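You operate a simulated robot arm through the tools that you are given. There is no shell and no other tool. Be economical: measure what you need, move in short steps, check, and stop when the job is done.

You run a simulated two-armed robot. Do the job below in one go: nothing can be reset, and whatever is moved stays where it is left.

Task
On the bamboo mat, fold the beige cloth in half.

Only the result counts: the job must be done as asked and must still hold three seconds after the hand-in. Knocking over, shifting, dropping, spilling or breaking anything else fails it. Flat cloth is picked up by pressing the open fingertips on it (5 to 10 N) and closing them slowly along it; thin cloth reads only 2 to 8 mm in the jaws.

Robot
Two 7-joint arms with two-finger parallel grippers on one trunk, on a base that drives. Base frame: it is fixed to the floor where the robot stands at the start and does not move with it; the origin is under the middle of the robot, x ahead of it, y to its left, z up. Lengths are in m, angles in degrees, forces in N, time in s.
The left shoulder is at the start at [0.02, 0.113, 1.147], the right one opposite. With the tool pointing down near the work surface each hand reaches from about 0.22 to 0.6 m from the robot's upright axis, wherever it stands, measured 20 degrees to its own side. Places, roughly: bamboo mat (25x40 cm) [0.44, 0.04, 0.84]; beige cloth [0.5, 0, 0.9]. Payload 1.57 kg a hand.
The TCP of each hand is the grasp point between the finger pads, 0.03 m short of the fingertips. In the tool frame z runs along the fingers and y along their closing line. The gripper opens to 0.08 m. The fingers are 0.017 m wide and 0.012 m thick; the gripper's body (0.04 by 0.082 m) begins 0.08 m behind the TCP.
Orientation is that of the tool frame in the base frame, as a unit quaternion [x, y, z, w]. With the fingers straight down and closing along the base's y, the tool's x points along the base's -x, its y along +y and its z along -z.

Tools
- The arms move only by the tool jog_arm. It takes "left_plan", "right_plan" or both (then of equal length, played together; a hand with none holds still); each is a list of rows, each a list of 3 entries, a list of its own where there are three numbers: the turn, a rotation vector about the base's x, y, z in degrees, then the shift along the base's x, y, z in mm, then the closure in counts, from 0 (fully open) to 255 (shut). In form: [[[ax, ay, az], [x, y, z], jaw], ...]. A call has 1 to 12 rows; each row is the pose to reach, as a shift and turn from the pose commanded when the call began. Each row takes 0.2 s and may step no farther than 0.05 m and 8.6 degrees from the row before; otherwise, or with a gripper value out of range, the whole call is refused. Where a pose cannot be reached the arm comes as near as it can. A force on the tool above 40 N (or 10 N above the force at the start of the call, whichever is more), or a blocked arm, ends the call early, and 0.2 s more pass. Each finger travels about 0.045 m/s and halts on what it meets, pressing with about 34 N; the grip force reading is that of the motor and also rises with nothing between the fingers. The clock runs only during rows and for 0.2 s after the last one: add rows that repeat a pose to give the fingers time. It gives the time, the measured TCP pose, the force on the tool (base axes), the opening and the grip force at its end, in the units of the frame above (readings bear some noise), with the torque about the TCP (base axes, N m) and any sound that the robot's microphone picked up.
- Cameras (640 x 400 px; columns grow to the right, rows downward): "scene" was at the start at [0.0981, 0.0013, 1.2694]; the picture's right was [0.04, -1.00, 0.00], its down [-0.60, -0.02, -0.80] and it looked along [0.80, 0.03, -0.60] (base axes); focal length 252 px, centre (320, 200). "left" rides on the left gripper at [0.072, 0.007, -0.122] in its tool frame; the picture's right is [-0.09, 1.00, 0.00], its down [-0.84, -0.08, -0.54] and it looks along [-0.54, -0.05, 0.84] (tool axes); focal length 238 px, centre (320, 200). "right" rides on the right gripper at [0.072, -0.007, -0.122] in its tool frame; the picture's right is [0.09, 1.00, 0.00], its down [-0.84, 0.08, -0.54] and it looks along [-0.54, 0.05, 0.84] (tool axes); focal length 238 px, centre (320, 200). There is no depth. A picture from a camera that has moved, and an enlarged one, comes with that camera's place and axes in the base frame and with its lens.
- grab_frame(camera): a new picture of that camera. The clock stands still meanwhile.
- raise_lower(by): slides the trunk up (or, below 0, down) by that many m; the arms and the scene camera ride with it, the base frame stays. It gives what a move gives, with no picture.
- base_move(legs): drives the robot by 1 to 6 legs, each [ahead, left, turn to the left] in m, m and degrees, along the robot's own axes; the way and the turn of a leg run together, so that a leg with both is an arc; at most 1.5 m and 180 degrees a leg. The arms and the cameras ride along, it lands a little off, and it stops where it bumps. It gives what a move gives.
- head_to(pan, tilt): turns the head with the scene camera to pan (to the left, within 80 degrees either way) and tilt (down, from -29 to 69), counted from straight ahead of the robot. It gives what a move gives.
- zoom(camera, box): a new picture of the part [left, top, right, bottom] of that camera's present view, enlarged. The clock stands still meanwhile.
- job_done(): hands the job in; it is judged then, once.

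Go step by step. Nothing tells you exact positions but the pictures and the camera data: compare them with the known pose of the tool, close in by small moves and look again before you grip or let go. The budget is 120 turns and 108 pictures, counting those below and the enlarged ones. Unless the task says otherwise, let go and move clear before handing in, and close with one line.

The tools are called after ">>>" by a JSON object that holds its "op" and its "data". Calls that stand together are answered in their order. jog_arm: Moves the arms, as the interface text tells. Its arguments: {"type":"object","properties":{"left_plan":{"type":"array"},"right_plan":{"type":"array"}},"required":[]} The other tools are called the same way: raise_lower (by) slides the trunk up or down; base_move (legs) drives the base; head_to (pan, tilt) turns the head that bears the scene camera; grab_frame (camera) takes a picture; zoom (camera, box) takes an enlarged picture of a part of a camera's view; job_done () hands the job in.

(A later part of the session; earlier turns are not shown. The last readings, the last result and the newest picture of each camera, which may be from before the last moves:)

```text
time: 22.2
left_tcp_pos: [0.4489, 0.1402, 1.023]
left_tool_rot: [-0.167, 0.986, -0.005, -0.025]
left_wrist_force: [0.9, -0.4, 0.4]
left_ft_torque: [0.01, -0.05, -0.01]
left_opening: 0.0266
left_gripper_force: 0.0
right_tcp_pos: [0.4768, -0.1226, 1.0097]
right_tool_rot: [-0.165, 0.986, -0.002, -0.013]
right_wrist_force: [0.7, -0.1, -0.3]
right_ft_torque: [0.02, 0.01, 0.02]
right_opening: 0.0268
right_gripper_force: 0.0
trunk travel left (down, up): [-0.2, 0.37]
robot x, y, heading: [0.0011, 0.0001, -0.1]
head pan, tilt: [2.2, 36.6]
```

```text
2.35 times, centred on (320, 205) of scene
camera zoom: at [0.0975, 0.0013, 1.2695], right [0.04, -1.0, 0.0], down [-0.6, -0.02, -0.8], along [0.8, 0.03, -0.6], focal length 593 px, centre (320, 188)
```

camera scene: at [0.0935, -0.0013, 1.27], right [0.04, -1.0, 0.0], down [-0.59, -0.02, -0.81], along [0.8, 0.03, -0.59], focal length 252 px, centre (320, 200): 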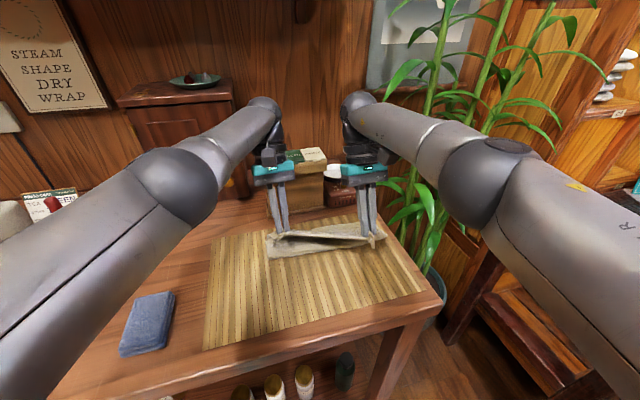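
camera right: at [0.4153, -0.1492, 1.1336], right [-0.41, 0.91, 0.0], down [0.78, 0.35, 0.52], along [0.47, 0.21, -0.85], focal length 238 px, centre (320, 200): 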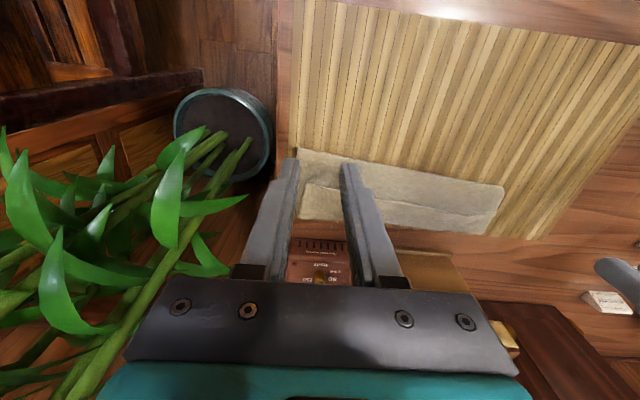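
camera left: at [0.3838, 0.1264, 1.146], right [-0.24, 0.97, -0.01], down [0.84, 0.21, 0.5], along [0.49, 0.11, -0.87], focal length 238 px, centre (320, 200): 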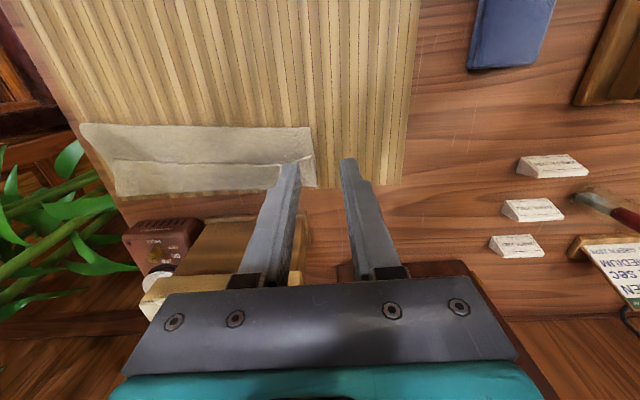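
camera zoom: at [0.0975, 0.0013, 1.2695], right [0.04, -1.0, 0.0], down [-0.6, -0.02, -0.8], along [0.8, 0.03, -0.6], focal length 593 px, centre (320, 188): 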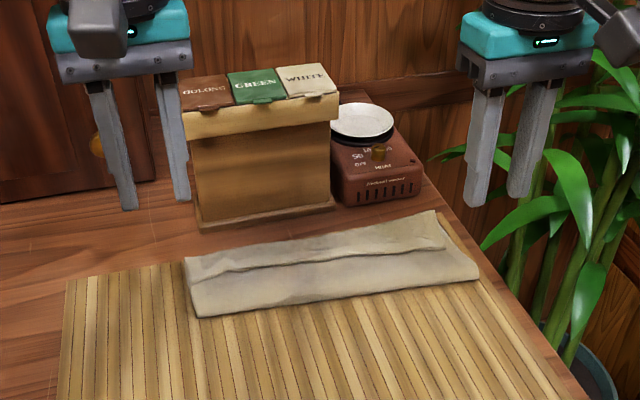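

The cloth has settled as a strip, with a line visible along its middle: either the top edge turned back, or it lies short of the lower edge. I zoom in to tell.

>>> {"op": "zoom", "data": {"camera": "scene", "box": [270, 205, 400, 260]}}

>>> {"op": "zoom", "data": {"camera": "left", "box": [70, 110, 330, 210]}}

>>> {"op": "zoom", "data": {"camera": "right", "box": [280, 130, 520, 250]}}

```text
4.92 times, centred on (335, 232) of scene
camera zoom: at [0.0975, 0.0013, 1.2695], right [0.04, -1.0, 0.0], down [-0.6, -0.02, -0.8], along [0.8, 0.03, -0.6], focal length 1241 px, centre (246, 40)
```

zoom: 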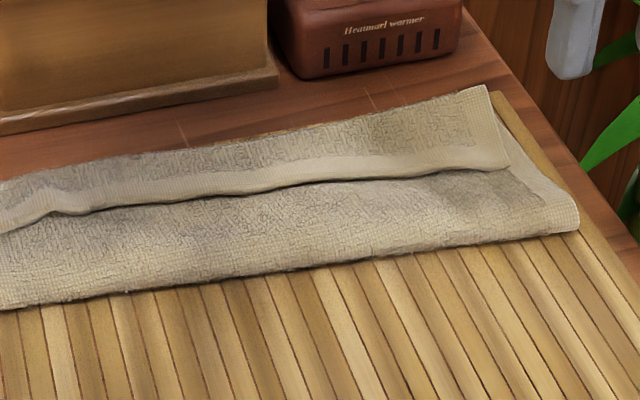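

```text
2.46 times, centred on (200, 160) of left
camera zoom: at [0.3838, 0.1264, 1.146], right [-0.24, 0.97, -0.01], down [0.84, 0.21, 0.5], along [0.49, 0.11, -0.87], focal length 587 px, centre (615, 298)
```

zoom: 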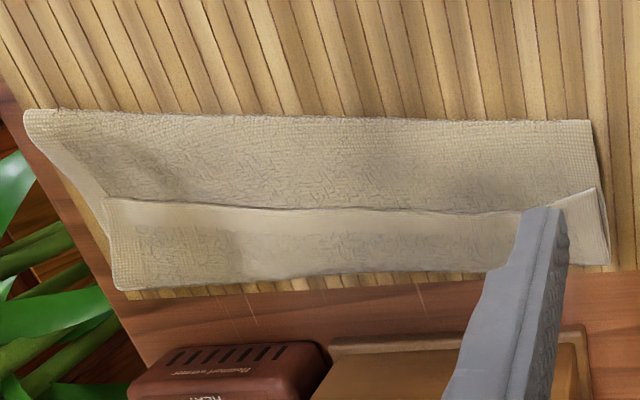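

```text
2.67 times, centred on (400, 190) of right
camera zoom: at [0.4153, -0.1492, 1.1336], right [-0.41, 0.91, 0.0], down [0.78, 0.35, 0.52], along [0.47, 0.21, -0.85], focal length 636 px, centre (107, 227)
```

zoom: 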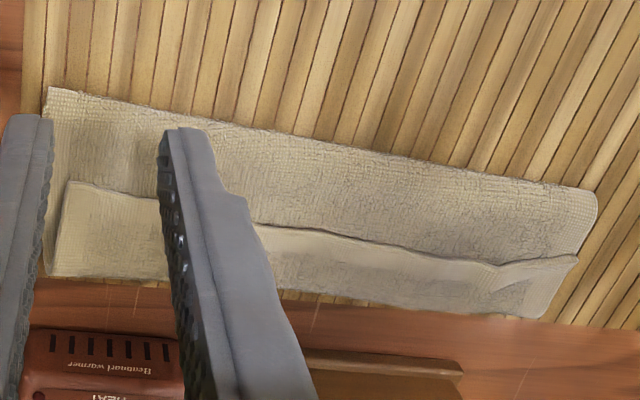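

The top edge has turned back on itself: a roughly 3 cm band lies face-up pointing at me. I'll regrip that band with the hands tilted (fingers pointing away), then roll them upright to flip it. For that I want to stand a little closer, so I check the floor clearance first.

>>> {"op": "head_to", "data": {"pan": 0, "tilt": 69}}

>>> {"op": "grab_frame", "data": {"camera": "scene"}}

```text
time: 23.2
left_tcp_pos: [0.4489, 0.1398, 1.0211]
left_tool_rot: [-0.166, 0.986, -0.006, -0.023]
left_wrist_force: [0.8, 0.1, 0.9]
left_ft_torque: [0.0, -0.01, 0.03]
left_opening: 0.0267
left_gripper_force: 0.1
right_tcp_pos: [0.479, -0.1212, 1.0087]
right_tool_rot: [-0.165, 0.986, -0.003, -0.014]
right_wrist_force: [0.3, 1.1, -0.4]
right_ft_torque: [0.01, 0.0, 0.01]
right_opening: 0.0266
right_gripper_force: 0.0
trunk travel left (down, up): [-0.2, 0.37]
robot x, y, heading: [0.001, 0.0004, -0.0]
head pan, tilt: [0.0, 68.8]
```

```text
67 pictures are left
camera scene: at [0.067, -0.0021, 1.2282], right [0.0, -1.0, 0.0], down [-0.93, 0.0, -0.36], along [0.36, 0.0, -0.93], focal length 252 px, centre (320, 200)
```

scene: 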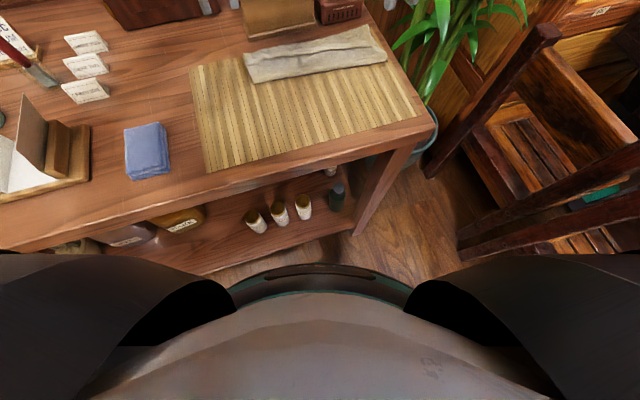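

There are roughly 7 cm or more between my base and the shelf. I first pull the right hand clear of the plant, then move the base 5 cm ahead and 4 cm right.

>>> {"op": "jog_arm", "data": {"right_plan": [[[0, 0, 0], [-20, 20, 0], 170], [[0, 0, 0], [-40, 40, 0], 127]], "left_plan": [[[0, 0, 0], [-20, 0, 0], 170], [[0, 0, 0], [-40, 0, 0], 127]]}}

>>> {"op": "base_move", "data": {"legs": [[0.05, -0.04, 0]]}}

>>> {"op": "head_to", "data": {"pan": 0, "tilt": 45}}

>>> {"op": "grab_frame", "data": {"camera": "scene"}}

```text
time: 23.8
left_tcp_pos: [0.4075, 0.1409, 1.0232]
left_tool_rot: [-0.165, 0.986, -0.005, -0.023]
left_wrist_force: [0.4, 1.0, 1.4]
left_ft_torque: [-0.01, 0.0, 0.0]
left_opening: 0.0401
left_gripper_force: 0.2
right_tcp_pos: [0.4369, -0.0817, 1.009]
right_tool_rot: [-0.164, 0.986, -0.002, -0.013]
right_wrist_force: [-0.2, -0.2, 0.0]
right_ft_torque: [-0.02, 0.0, -0.03]
right_opening: 0.0401
right_gripper_force: 0.1
trunk travel left (down, up): [-0.2, 0.37]
robot x, y, heading: [0.0002, -0.0002, 0.1]
head pan, tilt: [0.0, 68.8]
```

```text
time: 24.8
left_tcp_pos: [0.4572, 0.1009, 1.0222]
left_tool_rot: [-0.165, 0.986, -0.005, -0.023]
left_wrist_force: [0.8, -0.1, 0.1]
left_ft_torque: [0.0, 0.01, -0.04]
left_opening: 0.0403
left_gripper_force: 0.1
right_tcp_pos: [0.4888, -0.1236, 1.0098]
right_tool_rot: [-0.164, 0.986, -0.002, -0.014]
right_wrist_force: [0.6, -0.5, -0.3]
right_ft_torque: [-0.01, 0.01, 0.0]
right_opening: 0.0401
right_gripper_force: 0.1
trunk travel left (down, up): [-0.2, 0.37]
robot x, y, heading: [0.0491, -0.0425, -0.1]
head pan, tilt: [0.0, 68.8]
```

```text
time: 25.6
left_tcp_pos: [0.4568, 0.0999, 1.0222]
left_tool_rot: [-0.165, 0.986, -0.005, -0.023]
left_wrist_force: [-0.2, -0.3, -0.2]
left_ft_torque: [0.01, 0.03, -0.03]
left_opening: 0.0401
left_gripper_force: 0.0
right_tcp_pos: [0.4874, -0.1221, 1.0108]
right_tool_rot: [-0.164, 0.986, -0.002, -0.014]
right_wrist_force: [-0.1, 0.2, -0.1]
right_ft_torque: [0.0, 0.02, 0.0]
right_opening: 0.0401
right_gripper_force: 0.1
trunk travel left (down, up): [-0.2, 0.37]
robot x, y, heading: [0.049, -0.0402, 0.1]
head pan, tilt: [0.0, 45.0]
```

```text
66 pictures are left
camera scene: at [0.1418, -0.0423, 1.257], right [0.0, -1.0, 0.0], down [-0.71, 0.0, -0.71], along [0.71, 0.0, -0.71], focal length 252 px, centre (320, 200)
```

scene: 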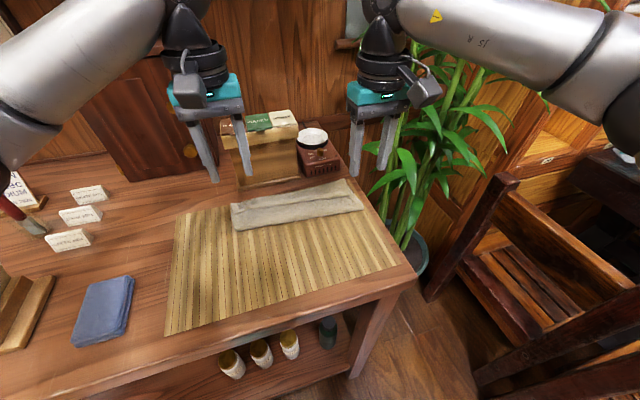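

The base moved fine and nothing was disturbed. Now I tilt both hands 45 degrees so the fingers point away from me and bring them just above the turned-back band.

>>> {"op": "jog_arm", "data": {"left_plan": [[[2.5, -7, 0], [0, 0, -5], 127], [[5, -14, 0], [3, 0, -15], 127], [[7.5, -21, 0], [6, 0, -25], 127], [[10, -28, 0], [10, 0, -35], 127], [[12.5, -35, 0], [15, 0, -50], 127], [[15, -42.4, 0], [20, -2, -65], 127], [[15, -42.4, 0], [28, -2, -82], 127], [[15, -42.4, 0], [28, -2, -82], 127]], "right_plan": [[[2.5, -7, 0], [0, 10, -5], 127], [[5, -14, 0], [10, 20, -15], 127], [[7.5, -21, 0], [20, 30, -25], 127], [[10, -28, 0], [30, 40, -35], 127], [[12.5, -35, 0], [40, 46, -45], 127], [[15, -42.4, 0], [50, 51, -55], 127], [[15, -42.4, 0], [58, 51, -71], 127], [[15, -42.4, 0], [58, 51, -71], 127]]}}

>>> {"op": "grab_frame", "data": {"camera": "left"}}

>>> {"op": "grab_frame", "data": {"camera": "right"}}

>>> {"op": "zoom", "data": {"camera": "scene", "box": [210, 120, 390, 250]}}

```text
time: 27.4
left_tcp_pos: [0.4859, 0.0988, 0.939]
left_tool_rot: [-0.154, 0.92, 0.061, 0.355]
left_wrist_force: [0.0, -0.5, 1.0]
left_ft_torque: [0.0, 0.03, 0.0]
left_opening: 0.0399
left_gripper_force: 0.0
right_tcp_pos: [0.5445, -0.0716, 0.9382]
right_tool_rot: [-0.152, 0.917, 0.064, 0.364]
right_wrist_force: [0.4, -0.5, -0.2]
right_ft_torque: [-0.01, 0.01, 0.03]
right_opening: 0.0402
right_gripper_force: 0.0
trunk travel left (down, up): [-0.2, 0.37]
robot x, y, heading: [0.0501, -0.0381, -0.2]
head pan, tilt: [0.0, 45.0]
```

```text
65 pictures are left
camera left: at [0.3574, 0.0617, 0.9805], right [-0.26, 0.96, 0.07], down [0.27, 0.01, 0.96], along [0.93, 0.27, -0.26], focal length 238 px, centre (320, 200)
```

left: 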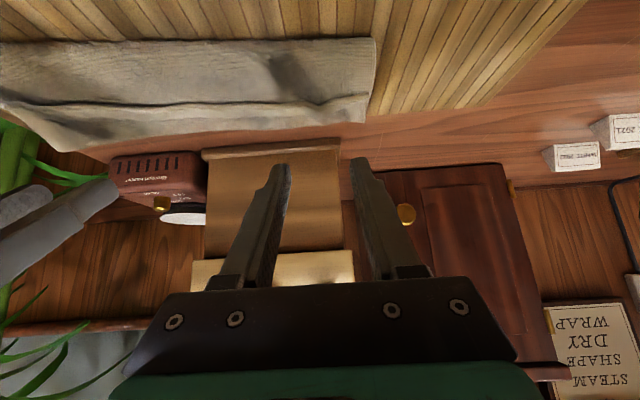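

```text
64 pictures are left
camera right: at [0.4184, -0.1223, 0.9776], right [-0.39, 0.92, -0.06], down [0.2, 0.14, 0.97], along [0.9, 0.37, -0.24], focal length 238 px, centre (320, 200)
```

right: 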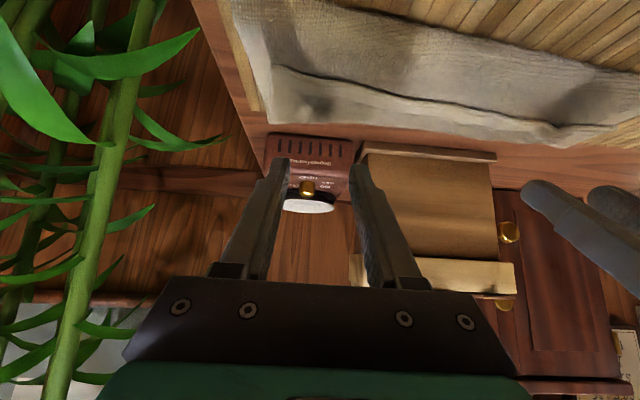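

```text
3.08 times, centred on (300, 185) of scene
camera zoom: at [0.1419, -0.0423, 1.2571], right [0.0, -1.0, 0.0], down [-0.71, 0.0, -0.71], along [0.71, 0.0, -0.71], focal length 776 px, centre (382, 246)
```

zoom: 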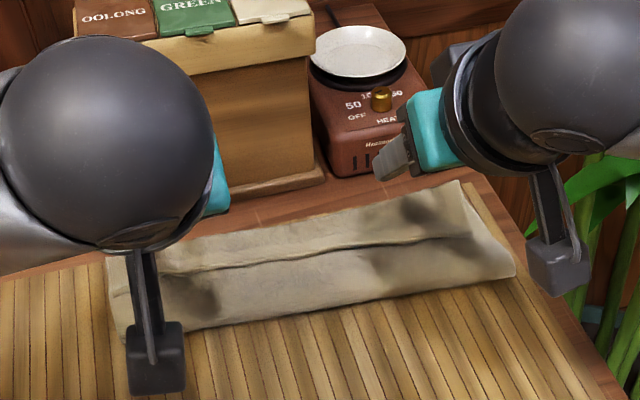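

I want to be sure how the layers lie before gripping, so I look closely at both ends of the cloth.

>>> {"op": "zoom", "data": {"camera": "right", "box": [220, 0, 420, 150]}}

>>> {"op": "zoom", "data": {"camera": "left", "box": [220, 20, 420, 150]}}

>>> {"op": "zoom", "data": {"camera": "scene", "box": [300, 165, 380, 215]}}

```text
2.67 times, centred on (320, 75) of right
camera zoom: at [0.4184, -0.1223, 0.9776], right [-0.39, 0.92, -0.06], down [0.2, 0.14, 0.97], along [0.9, 0.37, -0.24], focal length 636 px, centre (320, 533)
```

zoom: 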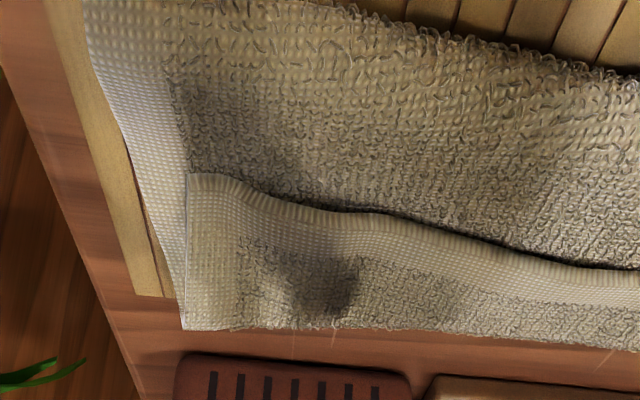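

```text
3.08 times, centred on (320, 85) of left
camera zoom: at [0.3574, 0.0617, 0.9805], right [-0.26, 0.96, 0.07], down [0.27, 0.01, 0.96], along [0.93, 0.27, -0.26], focal length 733 px, centre (320, 554)
```

zoom: 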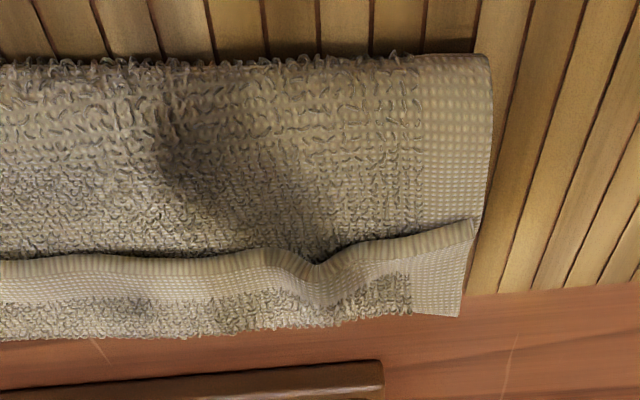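

```text
8.00 times, centred on (340, 190) of scene
camera zoom: at [0.1419, -0.0423, 1.2571], right [0.0, -1.0, 0.0], down [-0.71, 0.0, -0.71], along [0.71, 0.0, -0.71], focal length 2017 px, centre (160, 280)
```

zoom: 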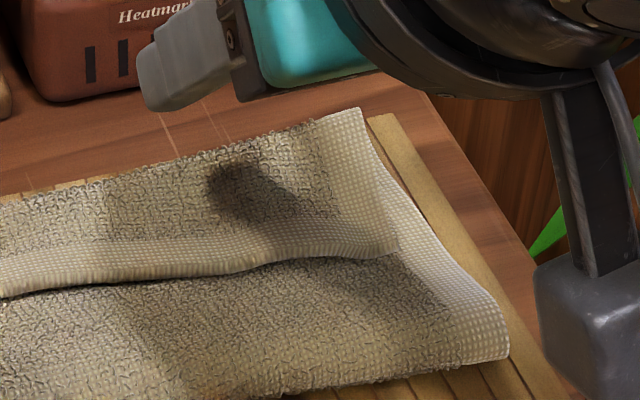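

Now it is clear: the hemmed edge is the turned-back carried edge, the far border is a loop, and the lower layer lies too short underneath. I'll regrip the hemmed edge with these tilted hands, pull it back flat toward me, and refold it properly.

>>> {"op": "jog_arm", "data": {"left_plan": [[[0, 0, 0], [8, 3, -15], 127], [[0, 0, 0], [15, 5, -30], 127], [[0, 0, 0], [15, 5, -41], 127], [[0, 0, 0], [15, 5, -47], 127], [[0, 0, 0], [15, 5, -47], 127]], "right_plan": [[[0, 0, 0], [-4, 0, -15], 127], [[0, 0, 0], [-7, 0, -30], 127], [[0, 0, 0], [-7, 0, -40], 127], [[0, 0, 0], [-7, 0, -46], 127], [[0, 0, 0], [-7, 0, -46], 127]]}}

>>> {"op": "grab_frame", "data": {"camera": "left"}}

>>> {"op": "grab_frame", "data": {"camera": "right"}}

```text
time: 28.6
left_tcp_pos: [0.5014, 0.1043, 0.893]
left_tool_rot: [-0.154, 0.92, 0.062, 0.355]
left_wrist_force: [-0.3, -0.1, 0.1]
left_ft_torque: [-0.02, 0.01, 0.02]
left_opening: 0.0402
left_gripper_force: 0.1
right_tcp_pos: [0.5378, -0.0725, 0.8933]
right_tool_rot: [-0.153, 0.917, 0.065, 0.363]
right_wrist_force: [-0.7, -0.2, 0.0]
right_ft_torque: [-0.03, -0.01, 0.01]
right_opening: 0.0404
right_gripper_force: 0.0
trunk travel left (down, up): [-0.2, 0.37]
robot x, y, heading: [0.0538, -0.0393, -0.1]
head pan, tilt: [0.0, 45.0]
```

```text
59 pictures are left
camera left: at [0.3721, 0.0664, 0.9342], right [-0.26, 0.96, 0.07], down [0.27, 0.01, 0.96], along [0.93, 0.27, -0.26], focal length 238 px, centre (320, 200)
```

left: 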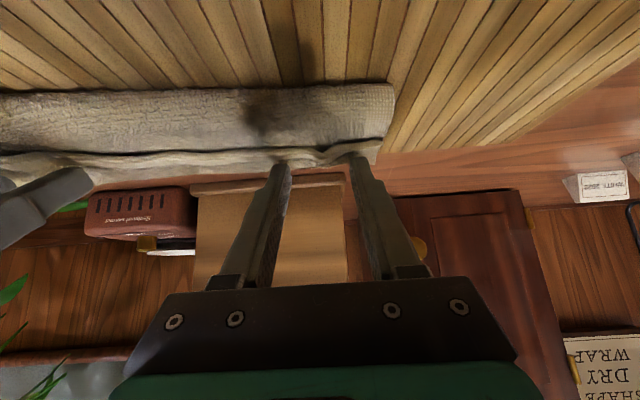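

```text
58 pictures are left
camera right: at [0.4117, -0.1222, 0.9326], right [-0.39, 0.92, -0.06], down [0.2, 0.14, 0.97], along [0.9, 0.37, -0.24], focal length 238 px, centre (320, 200)
```

right: 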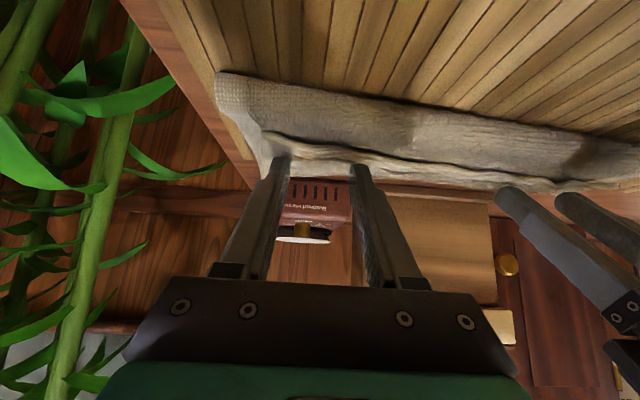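

The tips are right above the band, just past its free edge. I press down gently.

>>> {"op": "jog_arm", "data": {"left_plan": [[[0, 0, 0], [0, 0, -3], 127], [[0, 0, 0], [0, 0, -6], 127], [[0, 0, 0], [0, 0, -6], 127]], "right_plan": [[[0, 0, 0], [0, 0, -3], 127], [[0, 0, 0], [0, 0, -6], 127], [[0, 0, 0], [0, 0, -6], 127]]}}

```text
time: 29.4
left_tcp_pos: [0.4999, 0.1039, 0.8864]
left_tool_rot: [-0.155, 0.92, 0.062, 0.355]
left_wrist_force: [1.3, -0.2, 0.7]
left_ft_torque: [-0.05, 0.03, -0.05]
left_opening: 0.0401
left_gripper_force: 0.0
right_tcp_pos: [0.538, -0.072, 0.8868]
right_tool_rot: [-0.153, 0.916, 0.065, 0.364]
right_wrist_force: [-0.4, 0.3, 0.1]
right_ft_torque: [-0.01, 0.01, -0.02]
right_opening: 0.0403
right_gripper_force: 0.1
trunk travel left (down, up): [-0.2, 0.37]
robot x, y, heading: [0.0502, -0.0403, -0.0]
head pan, tilt: [0.0, 45.0]
```

No contact yet; I go down 4 mm more.

>>> {"op": "jog_arm", "data": {"left_plan": [[[0, 0, 0], [0, 0, -2], 127], [[0, 0, 0], [0, 0, -4], 127], [[0, 0, 0], [0, 0, -4], 127]], "right_plan": [[[0, 0, 0], [0, 0, -2], 127], [[0, 0, 0], [0, 0, -4], 127], [[0, 0, 0], [0, 0, -4], 127]]}}

```text
time: 30.2
left_tcp_pos: [0.4991, 0.1035, 0.8841]
left_tool_rot: [-0.154, 0.92, 0.061, 0.356]
left_wrist_force: [-0.7, -0.6, 4.8]
left_ft_torque: [0.06, -0.06, 0.03]
left_opening: 0.0402
left_gripper_force: 0.1
right_tcp_pos: [0.5364, -0.0711, 0.8831]
right_tool_rot: [-0.153, 0.916, 0.065, 0.365]
right_wrist_force: [-0.5, 0.9, 3.5]
right_ft_torque: [0.04, -0.07, 0.01]
right_opening: 0.0404
right_gripper_force: 0.1
trunk travel left (down, up): [-0.2, 0.37]
robot x, y, heading: [0.0501, -0.0417, 0.3]
head pan, tilt: [0.0, 45.0]
```

Contact at about 4–5 N. I press 1 mm more and close slowly.

>>> {"op": "jog_arm", "data": {"left_plan": [[[0, 0, 0], [0, 0, -1], 127], [[0, 0, 0], [0, 0, -1], 140], [[0, 0, 0], [0, 0, -1], 153], [[0, 0, 0], [0, 0, -1], 166], [[0, 0, 0], [0, 0, -1], 179], [[0, 0, 0], [0, 0, -1], 192], [[0, 0, 0], [0, 0, -1], 205], [[0, 0, 0], [0, 0, -1], 218], [[0, 0, 0], [0, 0, -1], 231], [[0, 0, 0], [0, 0, -1], 243], [[0, 0, 0], [0, 0, -1], 255], [[0, 0, 0], [0, 0, -1], 255]], "right_plan": [[[0, 0, 0], [0, 0, -1.5], 127], [[0, 0, 0], [0, 0, -1.5], 140], [[0, 0, 0], [0, 0, -1.5], 153], [[0, 0, 0], [0, 0, -1.5], 166], [[0, 0, 0], [0, 0, -1.5], 179], [[0, 0, 0], [0, 0, -1.5], 192], [[0, 0, 0], [0, 0, -1.5], 205], [[0, 0, 0], [0, 0, -1.5], 218], [[0, 0, 0], [0, 0, -1.5], 231], [[0, 0, 0], [0, 0, -1.5], 243], [[0, 0, 0], [0, 0, -1.5], 255], [[0, 0, 0], [0, 0, -1.5], 255]]}}

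>>> {"op": "grab_frame", "data": {"camera": "left"}}

>>> {"op": "grab_frame", "data": {"camera": "right"}}

```text
time: 32.8
left_tcp_pos: [0.4996, 0.1029, 0.8842]
left_tool_rot: [-0.153, 0.92, 0.06, 0.357]
left_wrist_force: [3.0, -6.6, 11.6]
left_ft_torque: [-0.14, -0.2, -0.06]
left_opening: 0.007
left_gripper_force: 26.5
right_tcp_pos: [0.5366, -0.0704, 0.883]
right_tool_rot: [-0.154, 0.916, 0.066, 0.364]
right_wrist_force: [-2.1, 8.4, 9.1]
right_ft_torque: [0.29, -0.07, 0.1]
right_opening: 0.0035
right_gripper_force: 24.3
trunk travel left (down, up): [-0.2, 0.37]
robot x, y, heading: [0.0533, -0.0384, -0.3]
head pan, tilt: [0.0, 45.0]
```

```text
57 pictures are left
camera left: at [0.3704, 0.0664, 0.9242], right [-0.26, 0.96, 0.06], down [0.27, 0.01, 0.96], along [0.93, 0.27, -0.26], focal length 238 px, centre (320, 200)
```

left: 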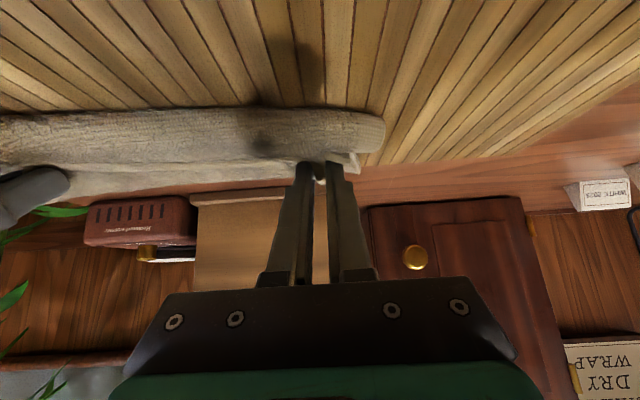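

```text
56 pictures are left
camera right: at [0.4104, -0.1215, 0.9217], right [-0.39, 0.92, -0.06], down [0.2, 0.14, 0.97], along [0.9, 0.37, -0.24], focal length 238 px, centre (320, 200)
```

right: 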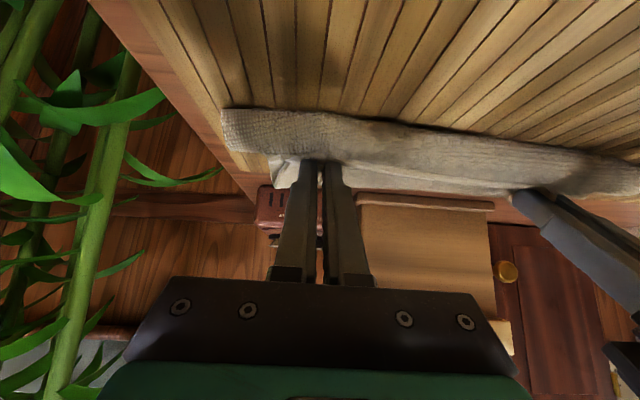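

Both hands hold something again (7 and 3.5 mm). I lift a few cm and look at what came along.

>>> {"op": "jog_arm", "data": {"left_plan": [[[0, 0, 0], [0, 0, 12], 255], [[0, 0, 0], [-5, -3, 24], 255], [[0, 0, 0], [-10, -5, 36], 255], [[0, 0, 0], [-20, -8, 50], 255], [[0, 0, 0], [-20, -8, 50], 255]], "right_plan": [[[0, 0, 0], [0, 0, 12], 255], [[0, 0, 0], [-5, -1, 24], 255], [[0, 0, 0], [-10, -3, 36], 255], [[0, 0, 0], [-20, -6, 50], 255], [[0, 0, 0], [-20, -6, 50], 255]]}}

>>> {"op": "zoom", "data": {"camera": "scene", "box": [210, 120, 390, 250]}}

>>> {"op": "grab_frame", "data": {"camera": "left"}}

>>> {"op": "grab_frame", "data": {"camera": "right"}}

```text
time: 34.0
left_tcp_pos: [0.4795, 0.0953, 0.9328]
left_tool_rot: [-0.154, 0.92, 0.062, 0.354]
left_wrist_force: [1.4, -7.6, 0.2]
left_ft_torque: [-0.2, -0.04, -0.12]
left_opening: 0.0066
left_gripper_force: 26.0
right_tcp_pos: [0.5172, -0.0796, 0.9321]
right_tool_rot: [-0.153, 0.917, 0.065, 0.364]
right_wrist_force: [-2.5, 6.7, 0.0]
right_ft_torque: [0.25, 0.05, 0.18]
right_opening: 0.0031
right_gripper_force: 24.5
trunk travel left (down, up): [-0.2, 0.37]
robot x, y, heading: [0.0493, -0.0416, -0.2]
head pan, tilt: [0.0, 45.0]
```

```text
3.08 times, centred on (300, 185) of scene
camera zoom: at [0.1418, -0.0423, 1.2571], right [0.0, -1.0, 0.0], down [-0.71, 0.0, -0.71], along [0.71, 0.0, -0.71], focal length 776 px, centre (382, 246)
```

zoom: 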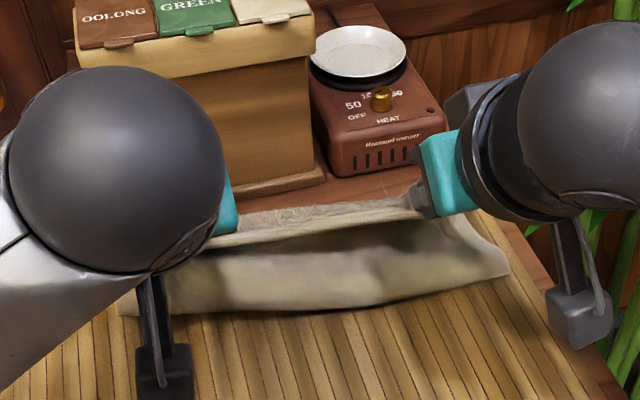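

```text
54 pictures are left
camera left: at [0.3509, 0.058, 0.9733], right [-0.26, 0.96, 0.07], down [0.27, 0.01, 0.96], along [0.93, 0.27, -0.26], focal length 238 px, centre (320, 200)
```

left: 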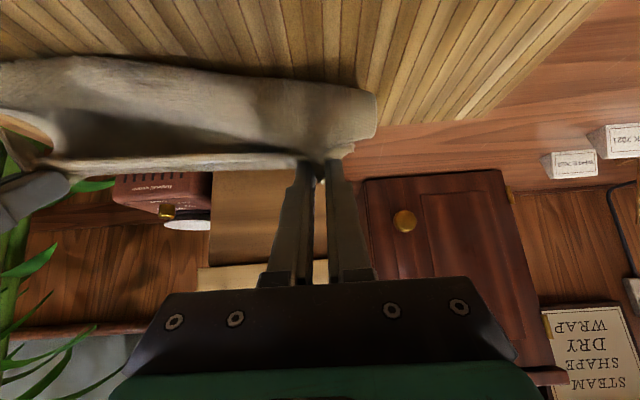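

```text
53 pictures are left
camera right: at [0.3911, -0.129, 0.9714], right [-0.39, 0.92, -0.06], down [0.2, 0.14, 0.97], along [0.9, 0.37, -0.24], focal length 238 px, centre (320, 200)
```

right: 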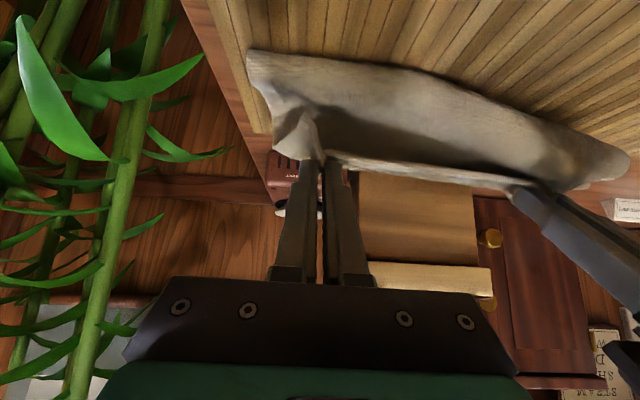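

The hemmed edge is coming up with the hands. I carry it back toward me to unfold, then look again.

>>> {"op": "jog_arm", "data": {"left_plan": [[[0, 0, 0], [-15, -5, 6], 255], [[0, 0, 0], [-30, -11, 10], 255], [[0, 0, 0], [-45, -17, 12], 255], [[0, 0, 0], [-60, -22, 10], 255], [[0, 0, 0], [-60, -22, 10], 255]], "right_plan": [[[0, 0, 0], [-15, -5, 6], 255], [[0, 0, 0], [-30, -10, 10], 255], [[0, 0, 0], [-45, -15, 12], 255], [[0, 0, 0], [-60, -20, 10], 255], [[0, 0, 0], [-60, -20, 10], 255]]}}

>>> {"op": "zoom", "data": {"camera": "scene", "box": [200, 120, 400, 270]}}

>>> {"op": "grab_frame", "data": {"camera": "left"}}

>>> {"op": "grab_frame", "data": {"camera": "right"}}

```text
time: 35.2
left_tcp_pos: [0.4189, 0.0727, 0.9429]
left_tool_rot: [-0.154, 0.92, 0.061, 0.355]
left_wrist_force: [0.7, -4.6, 0.2]
left_ft_torque: [-0.16, -0.01, -0.09]
left_opening: 0.0065
left_gripper_force: 25.7
right_tcp_pos: [0.4572, -0.0976, 0.9417]
right_tool_rot: [-0.154, 0.916, 0.066, 0.364]
right_wrist_force: [-1.4, 5.1, -0.7]
right_ft_torque: [0.12, 0.02, 0.08]
right_opening: 0.0034
right_gripper_force: 24.3
trunk travel left (down, up): [-0.2, 0.37]
robot x, y, heading: [0.0496, -0.0414, 0.0]
head pan, tilt: [0.0, 45.0]
```

```text
2.67 times, centred on (300, 195) of scene
camera zoom: at [0.1419, -0.0423, 1.2571], right [0.0, -1.0, 0.0], down [-0.71, 0.0, -0.71], along [0.71, 0.0, -0.71], focal length 672 px, centre (373, 213)
```

zoom: 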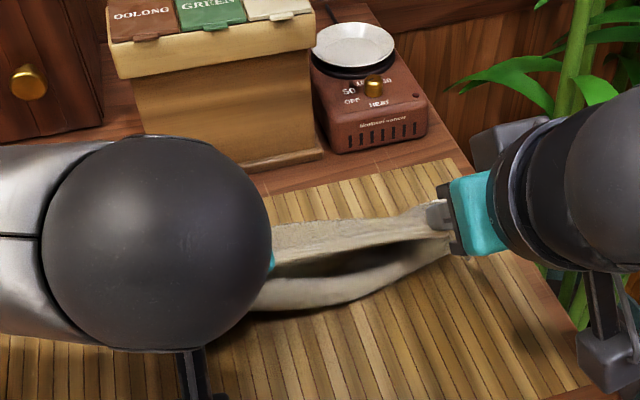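

```text
51 pictures are left
camera left: at [0.2906, 0.0369, 0.9831], right [-0.26, 0.96, 0.07], down [0.27, 0.01, 0.96], along [0.93, 0.27, -0.26], focal length 238 px, centre (320, 200)
```

left: 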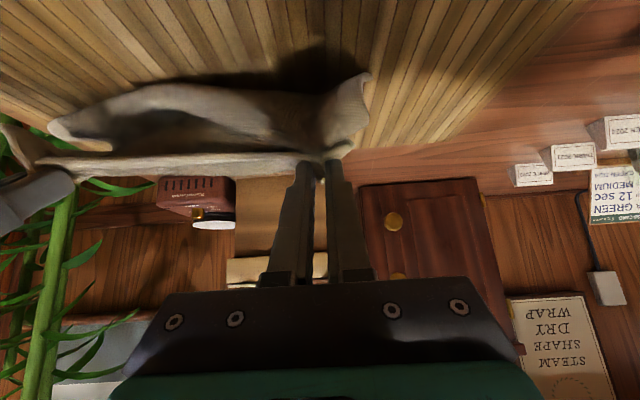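

```text
50 pictures are left
camera right: at [0.3308, -0.1476, 0.9808], right [-0.39, 0.92, -0.06], down [0.2, 0.14, 0.97], along [0.9, 0.37, -0.24], focal length 238 px, centre (320, 200)
```

right: 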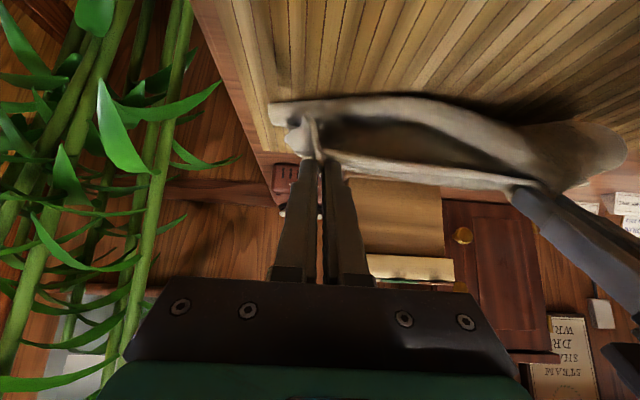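

It is unclear whether one or two layers are in the jaws. I lift higher so the cloth hangs freely and look.

>>> {"op": "jog_arm", "data": {"left_plan": [[[0, 0, 0], [0, 0, 20], 255], [[0, 0, 0], [0, 0, 40], 255], [[0, 0, 0], [0, 0, 60], 255], [[0, 0, 0], [0, 0, 80], 255], [[0, 0, 0], [0, 0, 100], 255], [[0, 0, 0], [0, 0, 120], 255], [[0, 0, 0], [0, 0, 120], 255]], "right_plan": [[[0, 0, 0], [0, 0, 20], 255], [[0, 0, 0], [0, 0, 40], 255], [[0, 0, 0], [0, 0, 60], 255], [[0, 0, 0], [0, 0, 80], 255], [[0, 0, 0], [0, 0, 100], 255], [[0, 0, 0], [0, 0, 120], 255], [[0, 0, 0], [0, 0, 120], 255]]}}

>>> {"op": "grab_frame", "data": {"camera": "scene"}}

>>> {"op": "grab_frame", "data": {"camera": "left"}}

>>> {"op": "grab_frame", "data": {"camera": "right"}}

```text
time: 36.8
left_tcp_pos: [0.4203, 0.0746, 1.0625]
left_tool_rot: [-0.154, 0.92, 0.062, 0.355]
left_wrist_force: [1.2, -5.9, -0.1]
left_ft_torque: [-0.15, -0.03, -0.05]
left_opening: 0.0064
left_gripper_force: 26.3
right_tcp_pos: [0.4567, -0.0977, 1.0614]
right_tool_rot: [-0.154, 0.916, 0.064, 0.364]
right_wrist_force: [-1.4, 5.8, -0.1]
right_ft_torque: [0.18, 0.07, 0.07]
right_opening: 0.0035
right_gripper_force: 23.7
trunk travel left (down, up): [-0.2, 0.37]
robot x, y, heading: [0.0492, -0.04, -0.2]
head pan, tilt: [0.0, 45.0]
```

```text
49 pictures are left
camera scene: at [0.1419, -0.0423, 1.257], right [0.0, -1.0, 0.0], down [-0.71, 0.0, -0.71], along [0.71, 0.0, -0.71], focal length 252 px, centre (320, 200)
```

scene: 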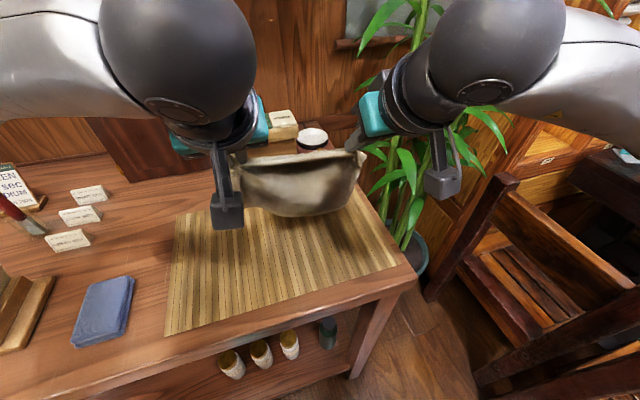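

```text
48 pictures are left
camera left: at [0.2911, 0.0378, 1.1036], right [-0.26, 0.96, 0.07], down [0.27, 0.01, 0.96], along [0.93, 0.27, -0.26], focal length 238 px, centre (320, 200)
```

left: 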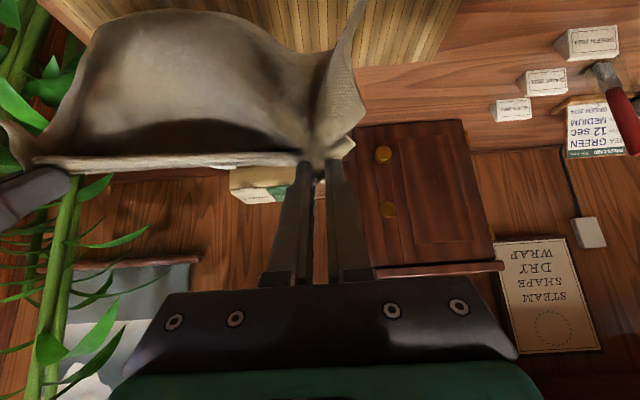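

```text
47 pictures are left
camera right: at [0.3302, -0.1482, 1.1008], right [-0.39, 0.92, -0.06], down [0.2, 0.14, 0.97], along [0.9, 0.37, -0.24], focal length 238 px, centre (320, 200)
```

right: 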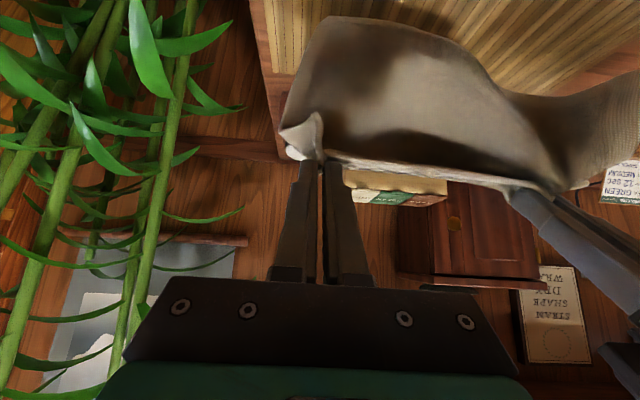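

>>> {"op": "zoom", "data": {"camera": "scene", "box": [220, 120, 380, 230]}}

>>> {"op": "zoom", "data": {"camera": "right", "box": [260, 80, 420, 200]}}

>>> {"op": "zoom", "data": {"camera": "left", "box": [230, 60, 390, 200]}}

```text
3.64 times, centred on (300, 175) of scene
camera zoom: at [0.1419, -0.0423, 1.257], right [0.0, -1.0, 0.0], down [-0.71, 0.0, -0.71], along [0.71, 0.0, -0.71], focal length 917 px, centre (393, 291)
```

zoom: 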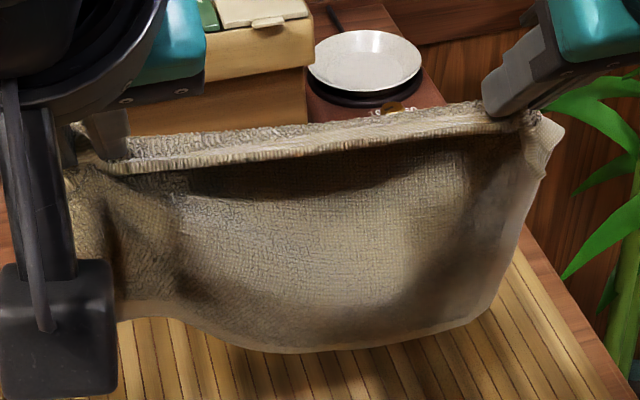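

```text
3.33 times, centred on (340, 140) of right
camera zoom: at [0.3302, -0.1482, 1.1008], right [-0.39, 0.92, -0.06], down [0.2, 0.14, 0.97], along [0.9, 0.37, -0.24], focal length 794 px, centre (253, 400)
```

zoom: 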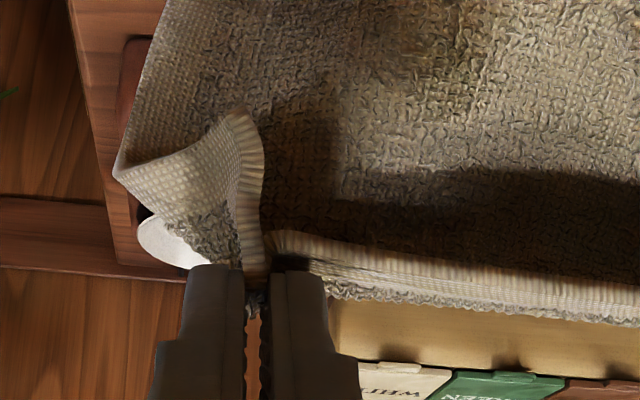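

```text
2.86 times, centred on (310, 130) of left
camera zoom: at [0.2911, 0.0378, 1.1036], right [-0.26, 0.96, 0.07], down [0.27, 0.01, 0.96], along [0.93, 0.27, -0.26], focal length 681 px, centre (349, 400)
```

zoom: 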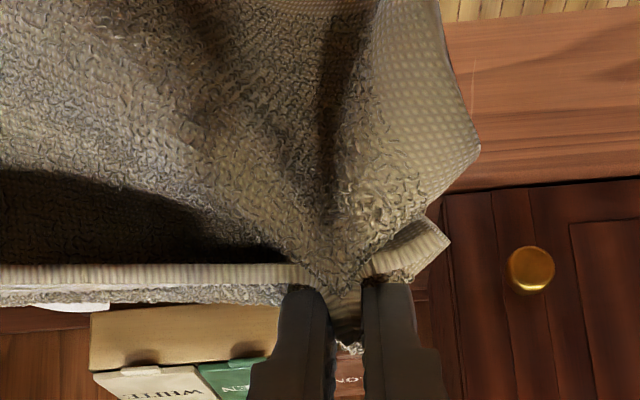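

The right hand holds only the hemmed edge; the left caught a second layer as well. I carry the cloth forward and lay it back down in an arc toward me, so it unrolls flat with its hemmed edge near me.

>>> {"op": "jog_arm", "data": {"left_plan": [[[0, 0, 0], [18, 6, 2], 255], [[0, 0, 0], [36, 12, 4], 255], [[0, 0, 0], [54, 18, 6], 255], [[0, 0, 0], [71, 25, 6], 255], [[0, 0, 0], [71, 25, 6], 255]], "right_plan": [[[0, 0, 0], [22, 8, 2], 255], [[0, 0, 0], [44, 16, 4], 255], [[0, 0, 0], [66, 24, 6], 255], [[0, 0, 0], [89, 32, 6], 255], [[0, 0, 0], [89, 32, 6], 255]]}}

>>> {"op": "grab_frame", "data": {"camera": "scene"}}

```text
time: 38.0
left_tcp_pos: [0.4903, 0.098, 1.0694]
left_tool_rot: [-0.154, 0.92, 0.062, 0.356]
left_wrist_force: [0.7, -3.7, -0.1]
left_ft_torque: [-0.13, -0.04, -0.03]
left_opening: 0.0064
left_gripper_force: 26.3
right_tcp_pos: [0.5481, -0.0653, 1.0659]
right_tool_rot: [-0.154, 0.916, 0.065, 0.364]
right_wrist_force: [-1.7, 4.0, 0.7]
right_ft_torque: [0.1, 0.03, 0.09]
right_opening: 0.0034
right_gripper_force: 24.4
trunk travel left (down, up): [-0.2, 0.37]
robot x, y, heading: [0.0477, -0.0388, -0.1]
head pan, tilt: [0.0, 45.0]
```

```text
43 pictures are left
camera scene: at [0.1418, -0.0424, 1.2571], right [0.0, -1.0, 0.0], down [-0.71, 0.0, -0.71], along [0.71, 0.0, -0.71], focal length 252 px, centre (320, 200)
```

scene: 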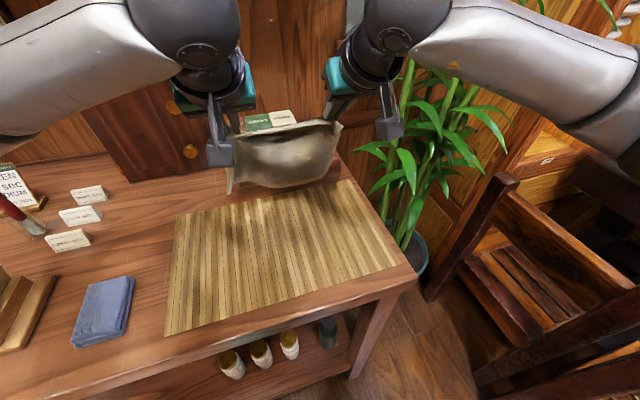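

The cloth hangs freely over the far half of the mat. I lower it in an arc toward me.

>>> {"op": "jog_arm", "data": {"left_plan": [[[-1, 3, 0], [0, 0, -30], 255], [[-2, 6, 0], [-19, -7, -50], 255], [[-3.5, 10, 0], [-47, -17, -70], 255], [[-5, 14, 0], [-80, -28, -90], 255], [[-6.5, 18, 0], [-108, -38, -112], 255], [[-8, 22, 0], [-132, -47, -138], 255], [[-9, 25.4, 0], [-150, -54, -156], 255], [[-9, 25.4, 0], [-155, -55, -160], 255], [[-9, 25.4, 0], [-155, -55, -160], 255]], "right_plan": [[[-1, 3, 0], [0, 0, -30], 255], [[-2, 6, 0], [-19, -7, -50], 255], [[-3.5, 10, 0], [-47, -17, -70], 255], [[-5, 14, 0], [-80, -28, -90], 255], [[-6.5, 18, 0], [-108, -38, -112], 255], [[-8, 22, 0], [-132, -47, -138], 255], [[-9, 25.4, 0], [-150, -54, -154], 255], [[-9, 25.4, 0], [-155, -55, -158], 255], [[-9, 25.4, 0], [-155, -55, -158], 255]]}}

>>> {"op": "grab_frame", "data": {"camera": "scene"}}

>>> {"op": "grab_frame", "data": {"camera": "left"}}

```text
time: 40.0
left_tcp_pos: [0.3365, 0.0427, 0.9104]
left_tool_rot: [-0.163, 0.978, 0.021, 0.131]
left_wrist_force: [1.2, -2.7, -0.1]
left_ft_torque: [-0.12, -0.05, 0.01]
left_opening: 0.0067
left_gripper_force: 26.4
right_tcp_pos: [0.3918, -0.1209, 0.9078]
right_tool_rot: [-0.163, 0.976, 0.025, 0.141]
right_wrist_force: [-0.8, 2.6, 0.0]
right_ft_torque: [0.07, -0.01, 0.03]
right_opening: 0.003
right_gripper_force: 24.2
trunk travel left (down, up): [-0.2, 0.37]
robot x, y, heading: [0.0485, -0.0416, -0.4]
head pan, tilt: [0.0, 45.0]
```

```text
42 pictures are left
camera scene: at [0.1419, -0.0423, 1.2571], right [0.0, -1.0, 0.0], down [-0.71, 0.0, -0.71], along [0.71, 0.0, -0.71], focal length 252 px, centre (320, 200)
```

scene: 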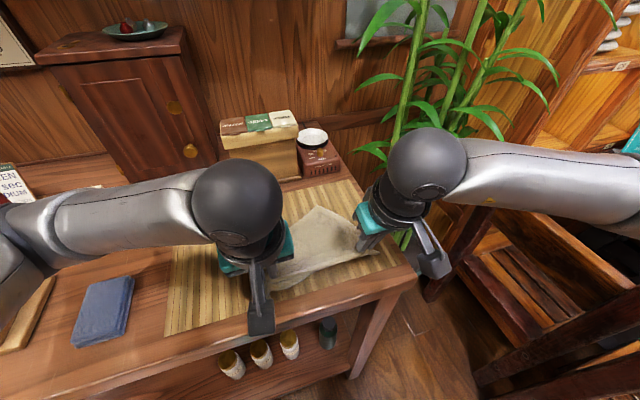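

```text
41 pictures are left
camera left: at [0.2392, 0.0169, 1.0068], right [-0.24, 0.97, 0.02], down [0.65, 0.14, 0.74], along [0.72, 0.19, -0.67], focal length 238 px, centre (320, 200)
```

left: 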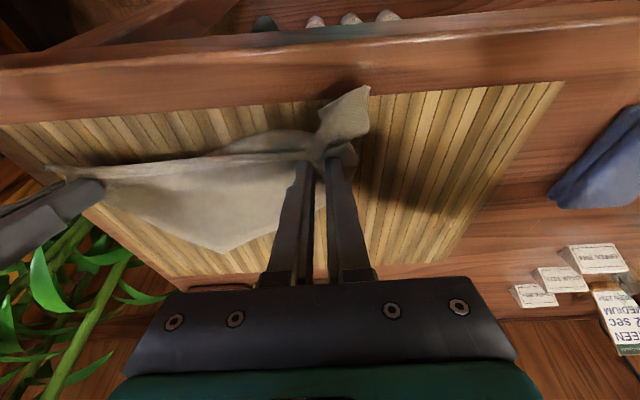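

The right part has unrolled, but on the left the far corner sticks out toward me because two layers are pinched. I set the left end on the mat, release it there, and keep the right corner held.

>>> {"op": "jog_arm", "data": {"left_plan": [[[0, 0, 0], [0, 0, -10], 255], [[0, 0, 0], [0, 0, -18], 255], [[0, 0, 0], [0, 0, -18], 220], [[0, 0, 0], [0, 0, -18], 180], [[0, 0, 0], [0, 0, -18], 140], [[0, 0, 0], [0, 0, -18], 127], [[0, 0, 0], [0, 0, 10], 127], [[0, 0, 0], [0, 0, 40], 127], [[0, 0, 0], [-10, 40, 70], 127], [[0, 0, 0], [-20, 80, 90], 127]]}}

>>> {"op": "grab_frame", "data": {"camera": "left"}}

>>> {"op": "zoom", "data": {"camera": "scene", "box": [180, 160, 420, 310]}}

```text
refused: row 9 steps farther than a row can; nothing moved
```

```text
40 pictures are left
camera left: at [0.2392, 0.0169, 1.0068], right [-0.24, 0.97, 0.02], down [0.65, 0.14, 0.74], along [0.72, 0.19, -0.67], focal length 238 px, centre (320, 200)
```

left: 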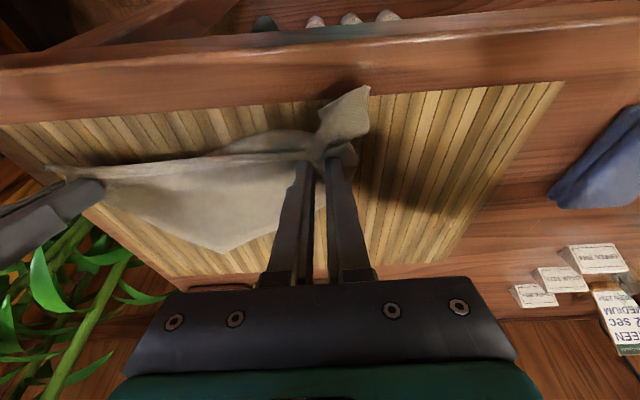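

```text
2.67 times, centred on (300, 235) of scene
camera zoom: at [0.1419, -0.0423, 1.2571], right [0.0, -1.0, 0.0], down [-0.71, 0.0, -0.71], along [0.71, 0.0, -0.71], focal length 672 px, centre (373, 107)
```

zoom: 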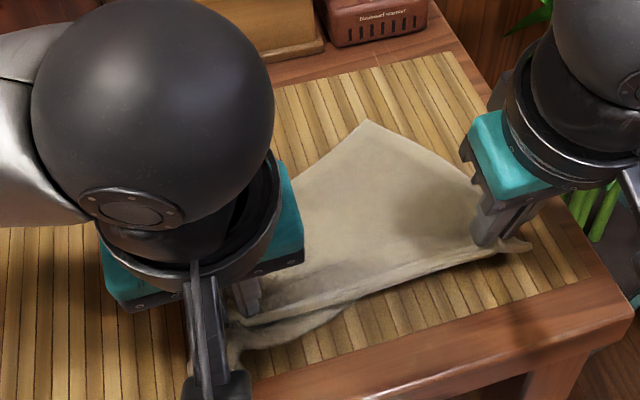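

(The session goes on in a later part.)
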